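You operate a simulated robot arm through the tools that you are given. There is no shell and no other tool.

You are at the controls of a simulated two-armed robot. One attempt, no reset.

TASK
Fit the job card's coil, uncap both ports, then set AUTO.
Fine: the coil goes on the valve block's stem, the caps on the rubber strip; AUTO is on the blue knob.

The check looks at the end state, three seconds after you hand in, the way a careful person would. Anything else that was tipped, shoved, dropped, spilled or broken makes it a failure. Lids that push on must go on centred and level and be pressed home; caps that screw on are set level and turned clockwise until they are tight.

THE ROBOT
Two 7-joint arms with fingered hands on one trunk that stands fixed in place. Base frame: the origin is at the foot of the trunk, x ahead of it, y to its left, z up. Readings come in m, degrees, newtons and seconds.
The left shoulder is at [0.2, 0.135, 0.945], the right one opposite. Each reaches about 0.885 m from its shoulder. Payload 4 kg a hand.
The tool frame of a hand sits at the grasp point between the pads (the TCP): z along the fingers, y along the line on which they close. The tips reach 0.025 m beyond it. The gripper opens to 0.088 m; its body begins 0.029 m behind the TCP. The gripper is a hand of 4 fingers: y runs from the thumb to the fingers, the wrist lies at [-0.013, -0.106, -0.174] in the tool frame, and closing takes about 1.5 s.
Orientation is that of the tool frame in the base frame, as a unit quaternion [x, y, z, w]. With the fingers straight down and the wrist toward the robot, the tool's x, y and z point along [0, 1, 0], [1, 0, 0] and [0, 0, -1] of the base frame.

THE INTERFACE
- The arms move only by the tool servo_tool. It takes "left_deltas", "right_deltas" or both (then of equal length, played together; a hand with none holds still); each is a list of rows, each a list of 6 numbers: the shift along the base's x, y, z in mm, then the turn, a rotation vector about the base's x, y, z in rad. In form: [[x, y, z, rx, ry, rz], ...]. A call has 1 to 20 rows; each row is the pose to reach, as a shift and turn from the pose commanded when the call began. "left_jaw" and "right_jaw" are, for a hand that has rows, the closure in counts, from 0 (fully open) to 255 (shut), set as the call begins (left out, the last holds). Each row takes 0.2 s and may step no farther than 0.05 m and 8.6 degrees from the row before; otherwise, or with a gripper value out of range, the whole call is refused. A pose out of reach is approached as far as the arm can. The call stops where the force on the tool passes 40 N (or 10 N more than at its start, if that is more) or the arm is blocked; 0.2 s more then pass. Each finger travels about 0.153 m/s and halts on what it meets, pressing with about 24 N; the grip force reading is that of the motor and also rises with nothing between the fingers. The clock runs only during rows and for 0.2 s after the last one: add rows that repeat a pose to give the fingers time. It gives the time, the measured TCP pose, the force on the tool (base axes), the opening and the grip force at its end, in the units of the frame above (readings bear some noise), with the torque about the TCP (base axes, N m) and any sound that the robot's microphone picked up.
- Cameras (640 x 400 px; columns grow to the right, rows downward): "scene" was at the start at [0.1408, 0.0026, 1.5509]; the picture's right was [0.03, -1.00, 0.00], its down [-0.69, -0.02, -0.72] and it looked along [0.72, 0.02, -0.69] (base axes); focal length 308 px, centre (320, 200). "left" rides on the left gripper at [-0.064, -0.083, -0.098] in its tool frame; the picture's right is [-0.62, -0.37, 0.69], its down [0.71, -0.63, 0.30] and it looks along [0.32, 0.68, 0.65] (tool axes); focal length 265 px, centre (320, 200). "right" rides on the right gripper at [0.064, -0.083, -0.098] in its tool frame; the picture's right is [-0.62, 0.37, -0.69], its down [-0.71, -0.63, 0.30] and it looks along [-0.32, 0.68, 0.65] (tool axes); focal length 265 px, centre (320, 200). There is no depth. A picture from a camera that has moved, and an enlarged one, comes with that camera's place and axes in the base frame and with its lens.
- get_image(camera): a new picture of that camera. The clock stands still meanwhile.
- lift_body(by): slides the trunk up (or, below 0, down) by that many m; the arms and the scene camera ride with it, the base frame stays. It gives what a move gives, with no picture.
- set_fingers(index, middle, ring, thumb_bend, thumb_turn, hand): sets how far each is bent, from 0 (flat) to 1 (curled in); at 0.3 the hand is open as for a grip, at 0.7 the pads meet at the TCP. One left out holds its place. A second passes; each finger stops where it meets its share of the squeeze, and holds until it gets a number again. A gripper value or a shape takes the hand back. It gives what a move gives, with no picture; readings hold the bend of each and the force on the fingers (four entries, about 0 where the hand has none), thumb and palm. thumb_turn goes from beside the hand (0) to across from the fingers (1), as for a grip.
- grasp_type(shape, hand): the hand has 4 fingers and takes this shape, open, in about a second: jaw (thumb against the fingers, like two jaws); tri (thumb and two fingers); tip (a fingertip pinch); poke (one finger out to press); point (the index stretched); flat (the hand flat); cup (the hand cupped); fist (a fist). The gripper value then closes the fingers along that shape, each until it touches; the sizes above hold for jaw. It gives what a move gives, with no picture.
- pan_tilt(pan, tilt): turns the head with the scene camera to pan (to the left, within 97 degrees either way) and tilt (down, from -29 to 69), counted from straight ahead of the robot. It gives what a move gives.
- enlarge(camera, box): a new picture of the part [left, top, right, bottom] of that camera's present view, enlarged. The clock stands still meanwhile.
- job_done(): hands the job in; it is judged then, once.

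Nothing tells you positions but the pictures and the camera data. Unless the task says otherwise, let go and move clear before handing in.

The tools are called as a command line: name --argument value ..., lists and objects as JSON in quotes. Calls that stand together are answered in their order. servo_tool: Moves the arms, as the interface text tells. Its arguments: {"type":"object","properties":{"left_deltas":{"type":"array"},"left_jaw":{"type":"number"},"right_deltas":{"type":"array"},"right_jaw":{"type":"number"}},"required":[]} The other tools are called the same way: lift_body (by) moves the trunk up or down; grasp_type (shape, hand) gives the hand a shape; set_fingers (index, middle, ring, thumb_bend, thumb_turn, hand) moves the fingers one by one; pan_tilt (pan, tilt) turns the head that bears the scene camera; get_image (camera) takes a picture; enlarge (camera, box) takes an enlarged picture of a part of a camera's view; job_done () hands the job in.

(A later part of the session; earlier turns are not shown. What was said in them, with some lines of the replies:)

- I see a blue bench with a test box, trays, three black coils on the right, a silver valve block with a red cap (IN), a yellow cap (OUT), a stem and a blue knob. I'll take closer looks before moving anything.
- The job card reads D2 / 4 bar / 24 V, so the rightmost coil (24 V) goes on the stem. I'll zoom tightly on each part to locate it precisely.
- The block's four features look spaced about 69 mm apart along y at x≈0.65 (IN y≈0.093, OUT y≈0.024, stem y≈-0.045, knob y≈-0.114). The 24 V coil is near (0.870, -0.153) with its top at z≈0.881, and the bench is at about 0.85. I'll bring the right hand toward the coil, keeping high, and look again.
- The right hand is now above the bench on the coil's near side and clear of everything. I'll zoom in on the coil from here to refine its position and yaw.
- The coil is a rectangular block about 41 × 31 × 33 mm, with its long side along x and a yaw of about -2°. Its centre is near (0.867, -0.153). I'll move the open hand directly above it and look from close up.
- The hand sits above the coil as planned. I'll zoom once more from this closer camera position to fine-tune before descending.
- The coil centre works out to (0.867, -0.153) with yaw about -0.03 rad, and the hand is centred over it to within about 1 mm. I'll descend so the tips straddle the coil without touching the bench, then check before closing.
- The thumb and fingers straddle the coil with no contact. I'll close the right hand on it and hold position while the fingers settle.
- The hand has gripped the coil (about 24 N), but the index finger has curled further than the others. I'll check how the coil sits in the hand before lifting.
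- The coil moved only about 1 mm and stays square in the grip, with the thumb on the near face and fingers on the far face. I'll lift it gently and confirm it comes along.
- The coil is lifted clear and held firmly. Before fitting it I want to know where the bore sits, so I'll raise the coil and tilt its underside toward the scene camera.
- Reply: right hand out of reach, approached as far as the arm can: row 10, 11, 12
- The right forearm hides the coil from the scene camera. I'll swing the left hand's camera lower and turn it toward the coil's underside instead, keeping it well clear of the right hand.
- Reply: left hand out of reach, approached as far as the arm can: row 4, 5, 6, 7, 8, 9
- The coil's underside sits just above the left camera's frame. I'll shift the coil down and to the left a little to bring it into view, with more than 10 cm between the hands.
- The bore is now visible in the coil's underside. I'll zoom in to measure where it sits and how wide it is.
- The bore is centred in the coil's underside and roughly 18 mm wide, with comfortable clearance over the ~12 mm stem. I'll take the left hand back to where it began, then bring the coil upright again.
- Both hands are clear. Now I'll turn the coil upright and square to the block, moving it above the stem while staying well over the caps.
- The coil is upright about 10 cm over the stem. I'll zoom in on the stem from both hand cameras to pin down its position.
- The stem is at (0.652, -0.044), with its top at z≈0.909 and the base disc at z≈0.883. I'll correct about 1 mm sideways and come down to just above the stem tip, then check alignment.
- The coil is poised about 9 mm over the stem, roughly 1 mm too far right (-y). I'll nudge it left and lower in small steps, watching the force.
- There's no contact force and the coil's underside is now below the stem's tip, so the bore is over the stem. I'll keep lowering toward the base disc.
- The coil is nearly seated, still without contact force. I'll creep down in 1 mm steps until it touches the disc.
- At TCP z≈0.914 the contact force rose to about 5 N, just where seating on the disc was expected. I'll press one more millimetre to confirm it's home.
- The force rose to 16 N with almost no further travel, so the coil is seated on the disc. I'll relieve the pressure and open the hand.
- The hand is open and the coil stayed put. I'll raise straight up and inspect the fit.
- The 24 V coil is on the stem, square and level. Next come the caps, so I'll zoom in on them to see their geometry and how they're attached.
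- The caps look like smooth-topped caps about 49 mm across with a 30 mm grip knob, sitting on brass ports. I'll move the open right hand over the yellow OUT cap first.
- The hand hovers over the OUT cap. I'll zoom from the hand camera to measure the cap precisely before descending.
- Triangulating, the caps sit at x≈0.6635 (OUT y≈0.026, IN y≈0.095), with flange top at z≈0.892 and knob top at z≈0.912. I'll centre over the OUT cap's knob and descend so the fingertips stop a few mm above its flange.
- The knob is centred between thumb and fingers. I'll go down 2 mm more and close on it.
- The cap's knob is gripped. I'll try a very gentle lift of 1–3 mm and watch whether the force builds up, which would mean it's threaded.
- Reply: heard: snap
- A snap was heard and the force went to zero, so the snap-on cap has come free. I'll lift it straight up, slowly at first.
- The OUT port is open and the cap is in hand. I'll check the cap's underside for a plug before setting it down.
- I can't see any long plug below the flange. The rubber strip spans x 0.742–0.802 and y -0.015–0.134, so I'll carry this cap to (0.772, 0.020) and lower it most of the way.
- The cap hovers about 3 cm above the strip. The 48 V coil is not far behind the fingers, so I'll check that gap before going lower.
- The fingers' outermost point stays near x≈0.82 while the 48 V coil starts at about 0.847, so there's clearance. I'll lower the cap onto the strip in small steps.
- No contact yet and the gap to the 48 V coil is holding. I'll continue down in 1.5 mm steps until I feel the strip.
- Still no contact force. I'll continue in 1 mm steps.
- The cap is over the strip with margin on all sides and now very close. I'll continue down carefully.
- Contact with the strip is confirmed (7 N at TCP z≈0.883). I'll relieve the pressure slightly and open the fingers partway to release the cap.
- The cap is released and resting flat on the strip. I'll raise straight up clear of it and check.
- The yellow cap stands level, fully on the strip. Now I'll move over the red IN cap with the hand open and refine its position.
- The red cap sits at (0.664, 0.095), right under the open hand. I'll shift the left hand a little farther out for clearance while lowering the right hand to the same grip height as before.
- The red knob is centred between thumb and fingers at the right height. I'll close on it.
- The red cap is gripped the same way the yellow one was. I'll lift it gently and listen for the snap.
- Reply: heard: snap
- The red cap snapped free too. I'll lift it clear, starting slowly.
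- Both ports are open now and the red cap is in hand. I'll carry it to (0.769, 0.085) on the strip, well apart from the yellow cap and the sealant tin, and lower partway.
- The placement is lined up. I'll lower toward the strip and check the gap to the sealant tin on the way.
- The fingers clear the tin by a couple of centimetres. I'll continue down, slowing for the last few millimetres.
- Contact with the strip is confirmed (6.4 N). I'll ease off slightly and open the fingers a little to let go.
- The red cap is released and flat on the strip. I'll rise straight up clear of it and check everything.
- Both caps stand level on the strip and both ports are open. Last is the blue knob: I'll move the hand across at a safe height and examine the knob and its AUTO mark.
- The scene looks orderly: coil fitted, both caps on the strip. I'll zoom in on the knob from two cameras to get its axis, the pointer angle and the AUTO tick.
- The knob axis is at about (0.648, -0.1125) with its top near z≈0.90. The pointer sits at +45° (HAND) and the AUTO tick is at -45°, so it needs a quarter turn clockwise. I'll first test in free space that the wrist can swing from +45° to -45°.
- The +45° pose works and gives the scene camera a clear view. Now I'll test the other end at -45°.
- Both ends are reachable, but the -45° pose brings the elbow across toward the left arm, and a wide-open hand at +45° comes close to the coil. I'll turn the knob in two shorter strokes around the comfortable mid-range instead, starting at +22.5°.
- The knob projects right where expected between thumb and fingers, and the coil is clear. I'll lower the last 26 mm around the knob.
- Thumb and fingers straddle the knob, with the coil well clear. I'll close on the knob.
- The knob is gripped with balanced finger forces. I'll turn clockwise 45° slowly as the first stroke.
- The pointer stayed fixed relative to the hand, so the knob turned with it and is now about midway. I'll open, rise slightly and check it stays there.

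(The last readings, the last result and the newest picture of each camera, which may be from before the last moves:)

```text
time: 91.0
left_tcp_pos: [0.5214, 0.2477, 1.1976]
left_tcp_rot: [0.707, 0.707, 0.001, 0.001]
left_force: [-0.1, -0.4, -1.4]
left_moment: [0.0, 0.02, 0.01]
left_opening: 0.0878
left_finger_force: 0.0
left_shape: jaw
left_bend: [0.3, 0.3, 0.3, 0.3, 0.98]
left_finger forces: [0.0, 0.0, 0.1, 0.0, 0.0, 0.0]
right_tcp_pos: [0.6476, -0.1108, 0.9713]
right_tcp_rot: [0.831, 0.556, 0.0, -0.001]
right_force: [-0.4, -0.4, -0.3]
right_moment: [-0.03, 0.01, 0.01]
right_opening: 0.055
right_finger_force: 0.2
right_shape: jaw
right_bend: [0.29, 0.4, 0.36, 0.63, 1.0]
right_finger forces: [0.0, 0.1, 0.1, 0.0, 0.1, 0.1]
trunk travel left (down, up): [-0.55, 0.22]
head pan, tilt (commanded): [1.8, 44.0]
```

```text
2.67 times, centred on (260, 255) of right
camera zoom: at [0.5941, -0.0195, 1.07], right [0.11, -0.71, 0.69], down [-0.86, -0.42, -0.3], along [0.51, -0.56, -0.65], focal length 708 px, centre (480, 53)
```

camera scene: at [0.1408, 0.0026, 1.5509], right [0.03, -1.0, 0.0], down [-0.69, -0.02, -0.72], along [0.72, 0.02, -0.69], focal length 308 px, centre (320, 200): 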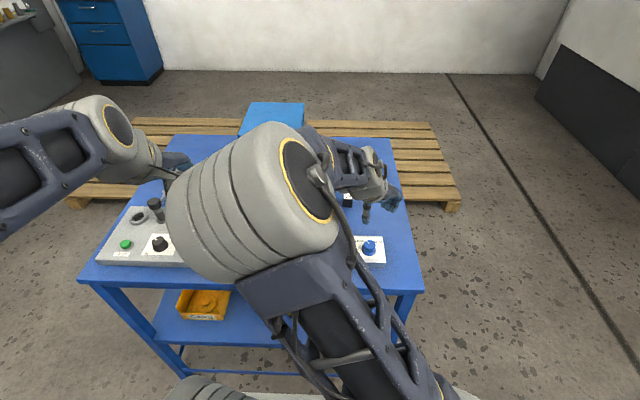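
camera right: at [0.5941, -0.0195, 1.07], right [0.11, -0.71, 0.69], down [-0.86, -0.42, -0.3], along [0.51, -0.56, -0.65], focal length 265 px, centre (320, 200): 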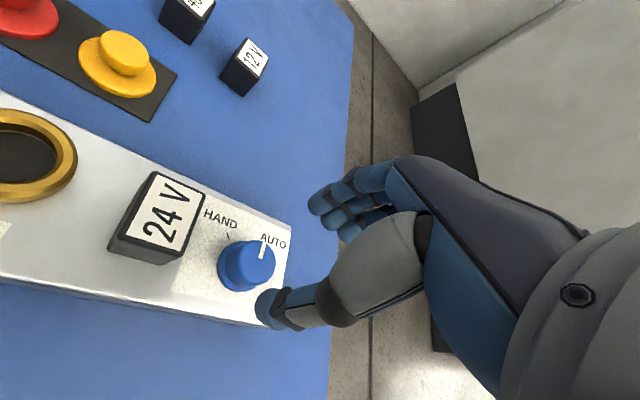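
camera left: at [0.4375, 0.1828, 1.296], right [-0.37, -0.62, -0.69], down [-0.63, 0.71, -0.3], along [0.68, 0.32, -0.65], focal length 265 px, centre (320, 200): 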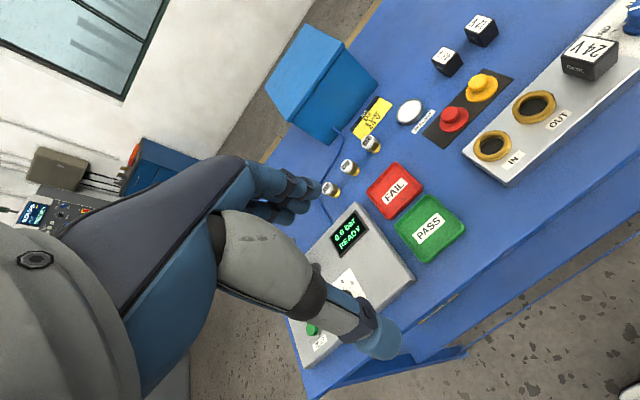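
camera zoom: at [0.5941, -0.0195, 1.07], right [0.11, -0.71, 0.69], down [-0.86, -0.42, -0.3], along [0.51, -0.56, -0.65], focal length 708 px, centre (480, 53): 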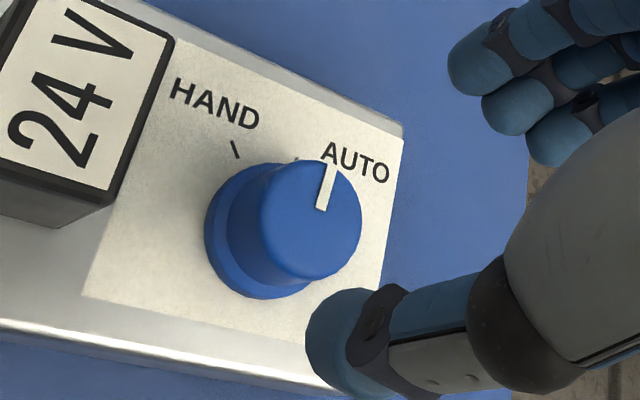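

The knob holds its midway position, with the pointer now straight ahead at about -2°. I'll swing the hand back to +22.5°, come down again and re-grip for the second stroke.

servo_tool --right_deltas '[[0, 0, 0, 0, 0, 0.1], [0, 0, 0, 0, 0, 0.2], [0, 0, 0, 0, 0, 0.3], [0, 0, 0, 0, 0, 0.4], [0, 0, 0, 0, 0, 0.5], [0, 0, 0, 0, 0, 0.6], [0, 0, 0, 0, 0, 0.7], [0, 0, 0, 0, 0, 0.785], [0, 0, -15, 0, 0, 0.785], [0, 0, -30, 0, 0, 0.785], [0, 0, -42, 0, 0, 0.785], [0, 0, -52, 0, 0, 0.785], [0, 0, -59.5, 0, 0, 0.785], [0, 0, -59.5, 0, 0, 0.785]]'

enlarge --camera "right" --box '[200, 120, 420, 340]'

enlarge --camera "scene" --box '[330, 210, 410, 260]'

```text
time: 94.0
left_tcp_pos: [0.5215, 0.2476, 1.1979]
left_tcp_rot: [0.707, 0.707, -0.001, -0.001]
left_force: [-0.4, 0.9, 0.7]
left_moment: [0.0, 0.02, -0.01]
left_opening: 0.0877
left_finger_force: 0.0
left_shape: jaw
left_bend: [0.3, 0.3, 0.3, 0.3, 0.98]
left_finger forces: [0.0, 0.1, 0.0, 0.0, 0.1, 0.0]
right_tcp_pos: [0.6477, -0.1121, 0.9101]
right_tcp_rot: [0.555, 0.832, -0.001, 0.001]
right_force: [0.2, -0.5, 0.4]
right_moment: [0.02, 0.0, -0.01]
right_opening: 0.0548
right_finger_force: 0.2
right_shape: jaw
right_bend: [0.29, 0.4, 0.36, 0.63, 1.0]
right_finger forces: [0.1, 0.0, 0.0, 0.1, 0.0, 0.1]
trunk travel left (down, up): [-0.55, 0.22]
head pan, tilt (commanded): [1.8, 44.0]
```

```text
1.82 times, centred on (310, 230) of right
camera zoom: at [0.5457, -0.0843, 1.0097], right [0.58, -0.43, 0.69], down [-0.31, -0.9, -0.3], along [0.76, -0.04, -0.65], focal length 483 px, centre (338, 146)
```

zoom: 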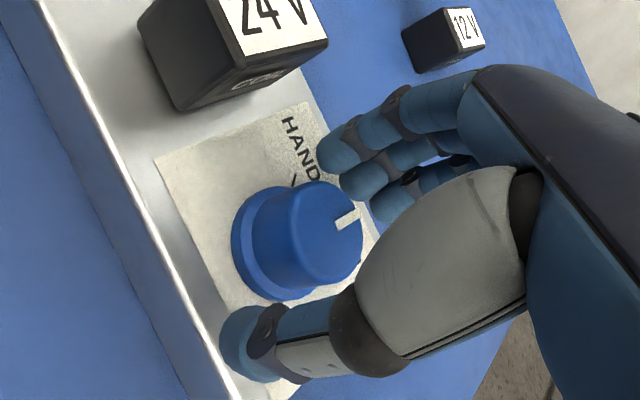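

```text
8.00 times, centred on (370, 235) of scene
camera zoom: at [0.1408, 0.0026, 1.5509], right [0.03, -1.0, 0.0], down [-0.69, -0.02, -0.72], along [0.72, 0.02, -0.69], focal length 2466 px, centre (-80, -80)
```

zoom: 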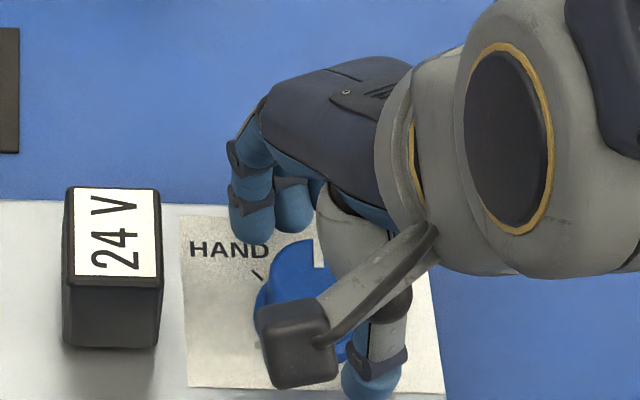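

Good alignment again. I'll close on the knob and then turn it the remaining ~43° clockwise.

servo_tool --right_deltas '[[0, 0, 0, 0, 0, 0], [0, 0, 0, 0, 0, 0], [0, 0, 0, 0, 0, 0], [0, 0, 0, 0, 0, 0], [0, 0, 0, 0, 0, 0], [0, 0, 0, 0, 0, 0]]' --right_jaw 255

servo_tool --right_deltas '[[0, 0, 0, 0, 0, -0.08], [0, 0, 0, 0, 0, -0.17], [0, 0, 0, 0, 0, -0.26], [0, 0, 0, 0, 0, -0.35], [0, 0, 0, 0, 0, -0.44], [0, 0, 0, 0, 0, -0.53], [0, 0, 0, 0, 0, -0.61], [0, 0, 0, 0, 0, -0.68], [0, 0, 0, 0, 0, -0.75], [0, 0, 0, 0, 0, -0.75]]'

enlarge --camera "right" --box '[200, 120, 420, 340]'

```text
time: 95.4
left_tcp_pos: [0.5212, 0.2467, 1.198]
left_tcp_rot: [0.708, 0.707, 0.001, 0.001]
left_force: [-0.3, -0.2, 0.3]
left_moment: [0.02, 0.04, -0.04]
left_opening: 0.0878
left_finger_force: 0.1
left_shape: jaw
left_bend: [0.3, 0.3, 0.3, 0.3, 0.98]
left_finger forces: [0.0, 0.0, 0.0, 0.0, 0.0, 0.1]
right_tcp_pos: [0.6478, -0.1122, 0.9106]
right_tcp_rot: [0.555, 0.832, -0.001, -0.001]
right_force: [-3.4, -1.2, -2.7]
right_moment: [0.02, 0.01, -0.01]
right_opening: 0.0246
right_finger_force: 23.9
right_shape: jaw
right_bend: [0.74, 0.55, 0.61, 0.74, 1.0]
right_finger forces: [12.2, 6.3, 0.1, 0.1, 22.2, 0.0]
trunk travel left (down, up): [-0.55, 0.22]
head pan, tilt (commanded): [1.8, 44.0]
```

```text
time: 97.6
left_tcp_pos: [0.522, 0.2477, 1.1968]
left_tcp_rot: [0.707, 0.707, 0.0, 0.0]
left_force: [0.4, -0.2, 0.0]
left_moment: [-0.01, 0.02, 0.03]
left_opening: 0.0878
left_finger_force: 0.1
left_shape: jaw
left_bend: [0.3, 0.3, 0.3, 0.3, 0.98]
left_finger forces: [0.1, 0.1, 0.0, 0.1, 0.1, 0.0]
right_tcp_pos: [0.6494, -0.1118, 0.9117]
right_tcp_rot: [0.821, 0.571, -0.001, -0.001]
right_force: [0.6, 5.2, -7.8]
right_moment: [0.1, -0.07, 0.12]
right_opening: 0.0243
right_finger_force: 23.8
right_shape: jaw
right_bend: [0.74, 0.55, 0.61, 0.74, 1.0]
right_finger forces: [13.5, 6.8, 0.1, 0.0, 21.0, 0.1]
trunk travel left (down, up): [-0.55, 0.22]
head pan, tilt (commanded): [1.8, 44.0]
```

```text
1.82 times, centred on (310, 230) of right
camera zoom: at [0.5914, -0.0217, 1.0103], right [0.13, -0.71, 0.69], down [-0.84, -0.45, -0.3], along [0.53, -0.54, -0.65], focal length 483 px, centre (338, 146)
```

zoom: 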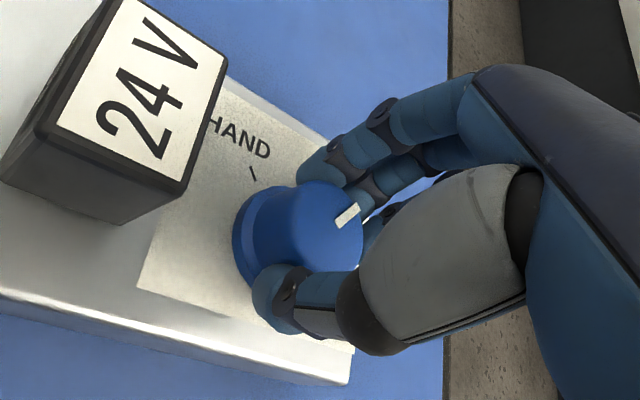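

The knob has turned with the hand, and a slight torque (0.12 N·m) hints it has reached its stop. I'll release, rise and check the pointer against the AUTO tick.

servo_tool --right_deltas '[[0, 0, 0, 0, 0, 0], [0, 0, 0, 0, 0, 0], [0, 0, 0, 0, 0, 0], [0, 0, 0, 0, 0, 0], [0, 0, 0, 0, 0, 0]]' --right_jaw 95

servo_tool --right_deltas '[[0, 0, 6, 0, 0, 0], [0, 0, 15, 0, 0, 0], [0, 0, 30, 0, 0, 0], [0, 0, 45, 0, 0, 0], [0, 0, 62, 0, 0, 0], [0, 0, 85, 0, 0, 0], [0, 0, 85, 0, 0, 0.1], [0, 0, 85, 0, 0, 0.22], [0, 0, 85, 0, 0, 0.34], [0, 0, 85, 0, 0, 0.46], [0, 0, 85, 0, 0, 0.58], [0, 0, 85, 0, 0, 0.7], [0, 0, 85, 0, 0, 0.75], [0, 0, 85, 0, 0, 0.75]]'

get_image --camera "right"

enlarge --camera "right" --box '[180, 180, 340, 330]'

enlarge --camera "scene" --box '[332, 225, 396, 265]'

```text
time: 98.8
left_tcp_pos: [0.5212, 0.2473, 1.1974]
left_tcp_rot: [0.707, 0.707, 0.0, -0.001]
left_force: [0.1, 0.1, 0.2]
left_moment: [0.01, 0.01, -0.04]
left_opening: 0.0875
left_finger_force: 0.0
left_shape: jaw
left_bend: [0.3, 0.3, 0.3, 0.3, 0.98]
left_finger forces: [0.0, 0.0, 0.0, 0.0, 0.1, 0.0]
right_tcp_pos: [0.6476, -0.1116, 0.9117]
right_tcp_rot: [0.821, 0.57, 0.0, -0.001]
right_force: [0.4, 0.3, -0.4]
right_moment: [0.01, 0.0, 0.0]
right_opening: 0.0547
right_finger_force: 0.1
right_shape: jaw
right_bend: [0.29, 0.4, 0.36, 0.63, 1.0]
right_finger forces: [0.0, 0.1, 0.0, 0.0, 0.0, 0.0]
trunk travel left (down, up): [-0.55, 0.22]
head pan, tilt (commanded): [1.8, 44.0]
```

```text
time: 101.8
left_tcp_pos: [0.5212, 0.2467, 1.1969]
left_tcp_rot: [0.707, 0.707, 0.0, 0.0]
left_force: [0.4, -0.8, 0.2]
left_moment: [-0.03, 0.02, -0.01]
left_opening: 0.0878
left_finger_force: 0.0
left_shape: jaw
left_bend: [0.3, 0.3, 0.3, 0.3, 0.98]
left_finger forces: [0.1, 0.0, 0.0, 0.0, 0.0, 0.1]
right_tcp_pos: [0.6484, -0.1112, 0.9977]
right_tcp_rot: [0.554, 0.832, -0.001, 0.001]
right_force: [0.3, 0.6, 0.1]
right_moment: [0.04, 0.02, 0.06]
right_opening: 0.0548
right_finger_force: 0.0
right_shape: jaw
right_bend: [0.29, 0.4, 0.36, 0.63, 1.0]
right_finger forces: [0.0, 0.0, 0.0, 0.0, 0.0, 0.0]
trunk travel left (down, up): [-0.55, 0.22]
head pan, tilt (commanded): [1.8, 44.0]
```

```text
taken
camera right: at [0.5454, -0.0838, 1.0954], right [0.58, -0.43, 0.69], down [-0.31, -0.9, -0.3], along [0.76, -0.04, -0.65], focal length 265 px, centre (320, 200)
```

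right: 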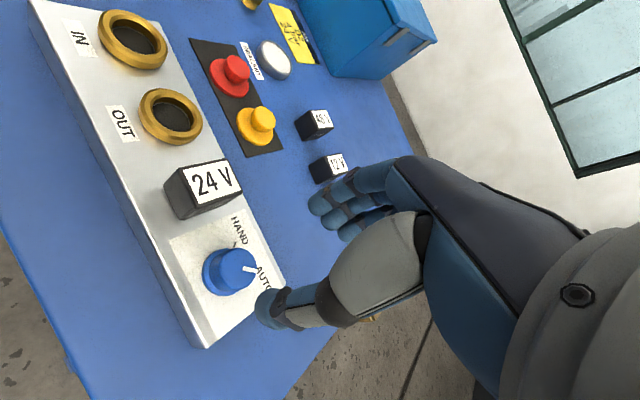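

```text
2.67 times, centred on (260, 255) of right
camera zoom: at [0.5454, -0.0838, 1.0954], right [0.58, -0.43, 0.69], down [-0.31, -0.9, -0.3], along [0.76, -0.04, -0.65], focal length 708 px, centre (480, 53)
```

zoom: 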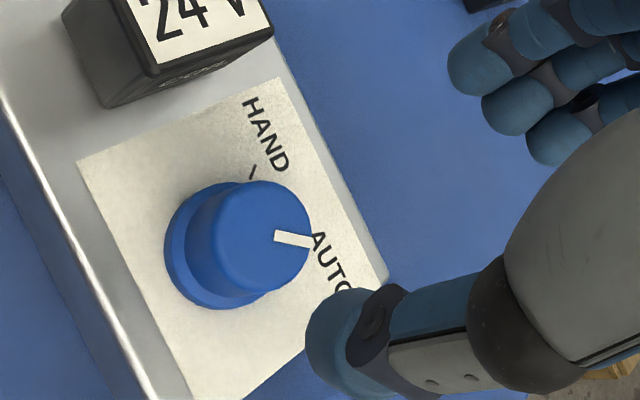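

```text
10.00 times, centred on (364, 245) of scene
camera zoom: at [0.1408, 0.0027, 1.5509], right [0.03, -1.0, 0.0], down [-0.69, -0.02, -0.72], along [0.72, 0.02, -0.69], focal length 3082 px, centre (-120, -250)
```

zoom: 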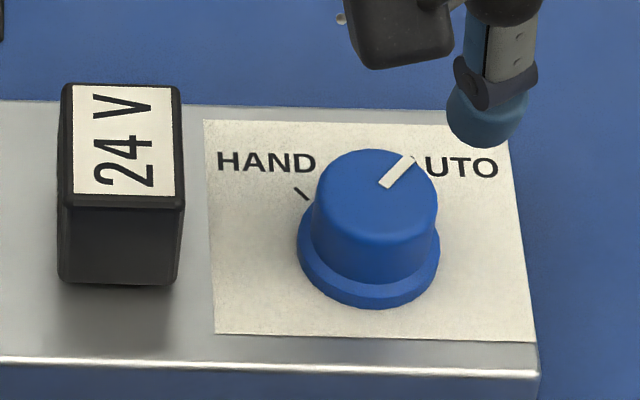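

The pointer now aims at AUTO. I want to verify it lines up exactly with the AUTO tick, so I'll zoom in further.

enlarge --camera "scene" --box '[354, 234, 386, 254]'

enlarge --camera "right" --box '[200, 215, 290, 305]'

```text
16.00 times, centred on (370, 244) of scene
camera zoom: at [0.1408, 0.0027, 1.5509], right [0.03, -1.0, 0.0], down [-0.69, -0.02, -0.72], along [0.72, 0.02, -0.69], focal length 4932 px, centre (-480, -504)
```

zoom: 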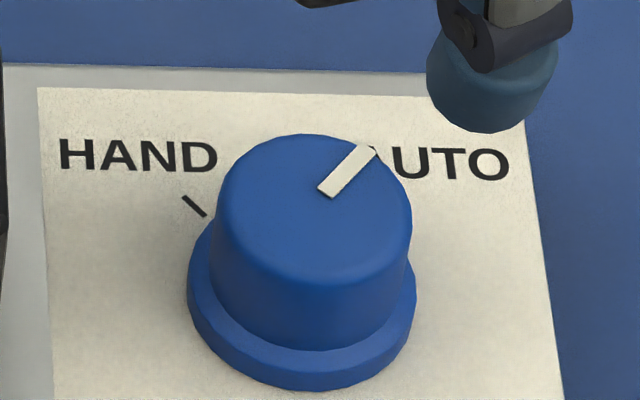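

```text
4.44 times, centred on (245, 260) of right
camera zoom: at [0.5454, -0.0838, 1.0954], right [0.58, -0.43, 0.69], down [-0.31, -0.9, -0.3], along [0.76, -0.04, -0.65], focal length 1180 px, centre (653, -67)
```

zoom: 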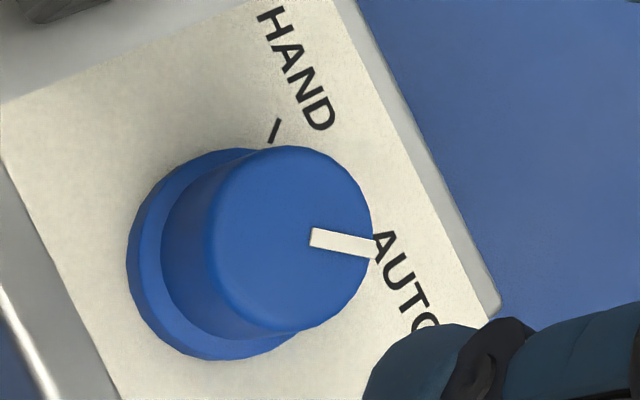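

The pointer measures about -40° and the HAND tick about +41°, so AUTO should mirror that. The AUTO tick itself is hidden behind the knob from here, so I'll retract the right hand to its starting place, where its camera could see that tick.

servo_tool --right_deltas '[[0, 0, 30, 0, 0, 0], [-5, -5, 70, 0, 0, 0], [-20, -15, 110, 0, 0, -0.05], [-45, -30, 145, 0, 0, -0.1], [-75, -50, 175, 0, 0, -0.16], [-105, -72, 200, 0, 0, -0.22], [-135, -95, 215, 0, 0, -0.28], [-168, -118, 225, 0, 0, -0.34], [-200, -140, 230, 0, 0, -0.393], [-200, -140, 230, 0, 0, -0.393]]' --right_jaw 0

get_image --camera "right"

get_image --camera "scene"

```text
time: 104.0
left_tcp_pos: [0.5218, 0.2471, 1.1969]
left_tcp_rot: [0.707, 0.708, -0.001, 0.0]
left_force: [-0.6, 0.2, -0.1]
left_moment: [0.01, -0.02, -0.02]
left_opening: 0.0877
left_finger_force: 0.1
left_shape: jaw
left_bend: [0.3, 0.3, 0.3, 0.3, 0.98]
left_finger forces: [0.1, 0.1, 0.0, 0.0, 0.0, 0.0]
right_tcp_pos: [0.447, -0.2529, 1.2293]
right_tcp_rot: [0.707, 0.707, -0.001, 0.0]
right_force: [0.0, -0.1, -0.4]
right_moment: [0.02, 0.02, 0.0]
right_opening: 0.0879
right_finger_force: 0.1
right_shape: jaw
right_bend: [0.3, 0.3, 0.3, 0.3, 0.98]
right_finger forces: [0.0, 0.0, 0.1, 0.0, 0.0, 0.0]
trunk travel left (down, up): [-0.55, 0.22]
head pan, tilt (commanded): [1.8, 44.0]
```

```text
taken
camera right: at [0.3627, -0.1888, 1.3264], right [0.37, -0.62, 0.69], down [-0.63, -0.71, -0.3], along [0.68, -0.33, -0.65], focal length 265 px, centre (320, 200)
```

right: 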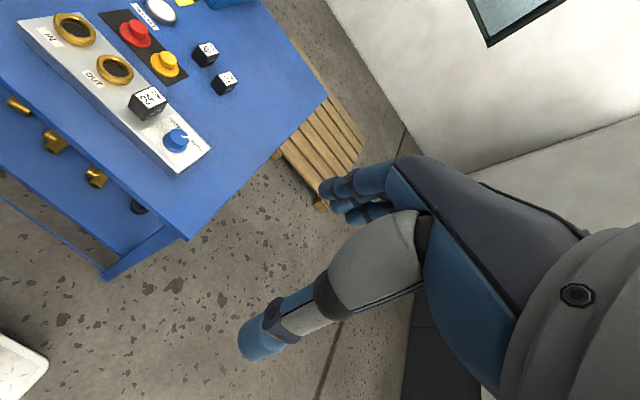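

```text
taken
camera scene: at [0.1408, 0.0027, 1.5509], right [0.03, -1.0, 0.0], down [-0.69, -0.02, -0.72], along [0.72, 0.02, -0.69], focal length 308 px, centre (320, 200)
```

scene: 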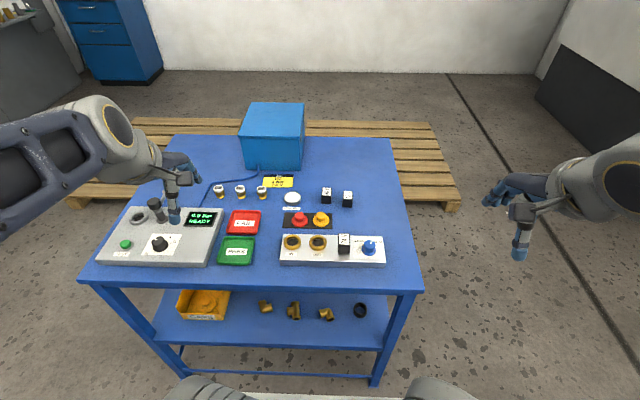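

The view is clear now and the bench looks tidy. I'll zoom tightly on the knob to compare its pointer with the AUTO tick.

enlarge --camera "right" --box '[150, 115, 215, 165]'

enlarge --camera "right" --box '[160, 120, 200, 150]'

enlarge --camera "scene" --box '[270, 200, 400, 270]'

```text
8.00 times, centred on (182, 140) of right
camera zoom: at [0.3627, -0.1888, 1.3264], right [0.37, -0.62, 0.69], down [-0.63, -0.71, -0.3], along [0.68, -0.33, -0.65], focal length 2123 px, centre (1420, 680)
```

zoom: 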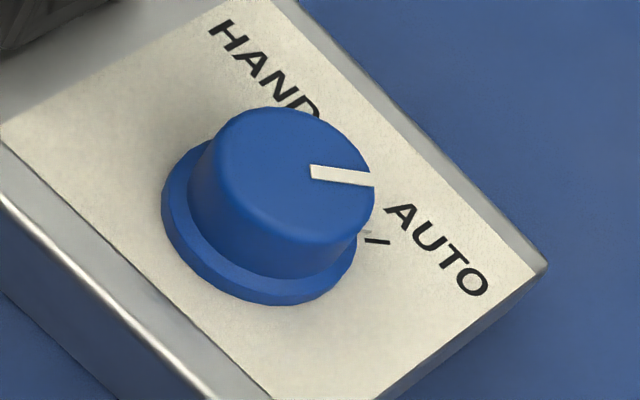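

```text
13.33 times, centred on (180, 135) of right
camera zoom: at [0.3627, -0.1888, 1.3264], right [0.37, -0.62, 0.69], down [-0.63, -0.71, -0.3], along [0.68, -0.33, -0.65], focal length 3539 px, centre (2187, 1067)
```

zoom: 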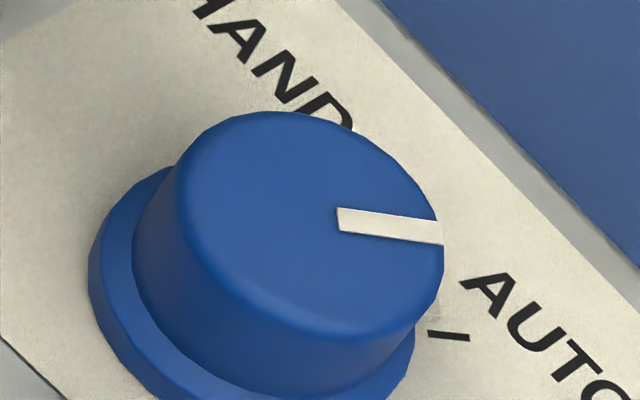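

```text
4.92 times, centred on (335, 235) of scene
camera zoom: at [0.1408, 0.0027, 1.5509], right [0.03, -1.0, 0.0], down [-0.69, -0.02, -0.72], along [0.72, 0.02, -0.69], focal length 1518 px, centre (246, 28)
```

zoom: 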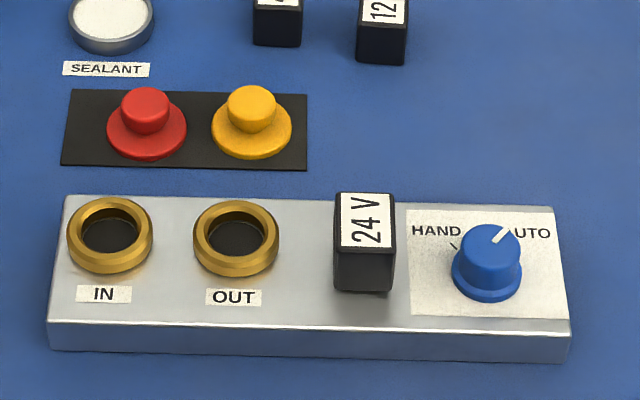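

The pointer (-39°) and the AUTO tick (-40°) are parallel, so the knob is on AUTO. I'll take a last close look at the coil and the caps from several sides before handing in.

enlarge --camera "scene" --box '[328, 228, 360, 258]'

enlarge --camera "right" --box '[110, 10, 200, 130]'

enlarge --camera "left" --box '[400, 0, 640, 190]'

enlarge --camera "left" --box '[540, 20, 640, 100]'

```text
13.33 times, centred on (344, 243) of scene
camera zoom: at [0.1408, 0.0027, 1.5509], right [0.03, -1.0, 0.0], down [-0.69, -0.02, -0.72], along [0.72, 0.02, -0.69], focal length 4110 px, centre (0, -373)
```

zoom: 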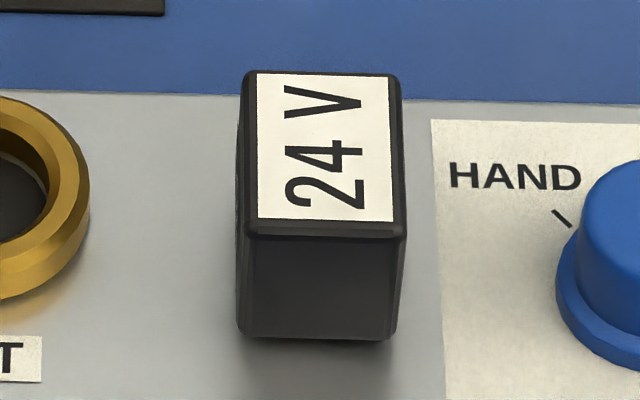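

```text
3.33 times, centred on (155, 70) of right
camera zoom: at [0.3627, -0.1888, 1.3264], right [0.37, -0.62, 0.69], down [-0.63, -0.71, -0.3], along [0.68, -0.33, -0.65], focal length 885 px, centre (870, 633)
```

zoom: 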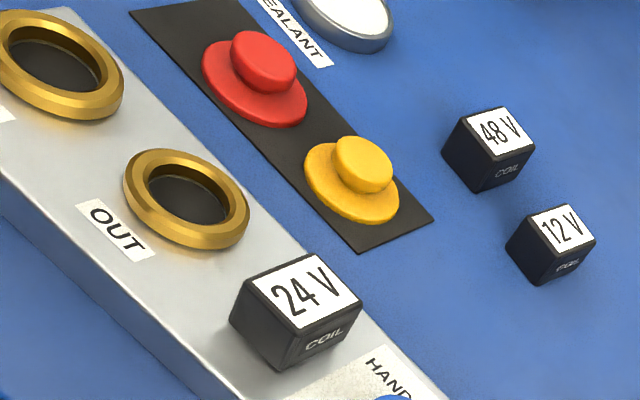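

```text
2.11 times, centred on (520, 95) of left
camera zoom: at [0.4376, 0.1827, 1.296], right [-0.37, -0.62, -0.69], down [-0.63, 0.71, -0.3], along [0.68, 0.32, -0.65], focal length 559 px, centre (-101, 421)
```

zoom: 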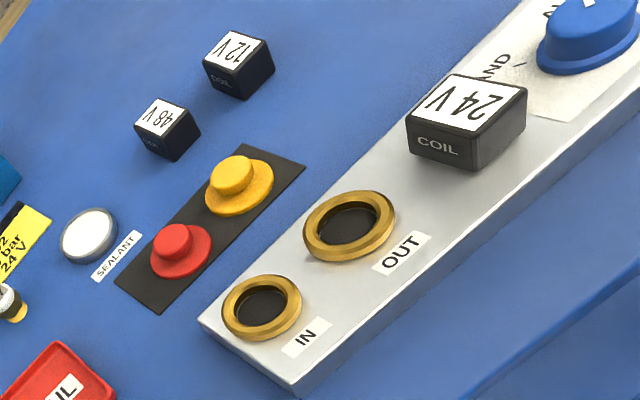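

```text
5.00 times, centred on (590, 60) of left
camera zoom: at [0.4376, 0.1827, 1.296], right [-0.37, -0.62, -0.69], down [-0.63, 0.71, -0.3], along [0.68, 0.32, -0.65], focal length 1327 px, centre (-1030, 900)
```

zoom: 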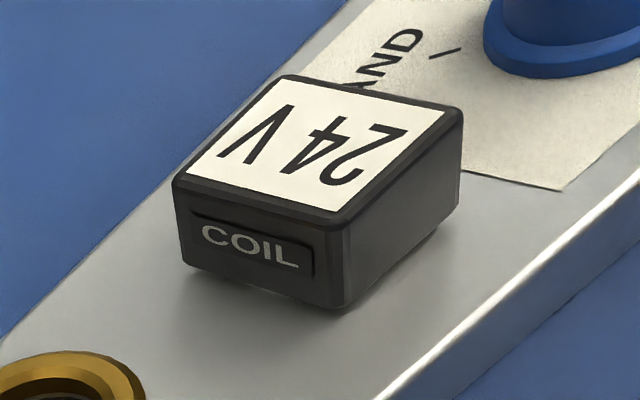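

Everything checks out: the 24 V coil sits square and level on the stem, and both ports are uncapped. The red and yellow caps stand flat on the rubber strip, the knob points at AUTO, nothing else has moved, and both hands are empty and clear. I'm handing the job in.

job_done

```text
The job is handed in.
```

I've handed the job in. At my last look:

- **Coil:** the 24 V coil named on the job card is on the valve block's stem. It sits level and is pressed down onto the base disc.
- **Ports:** IN and OUT are both uncapped. Each cap came off with a snap, and the red and yellow caps stand flat and apart on the rubber strip.
- **Knob:** the blue knob is on AUTO. Its pointer lines up with the AUTO mark to within about a degree.

Nothing else on the bench was knocked, moved or dropped that I could see. Both hands are empty and clear of the bench.
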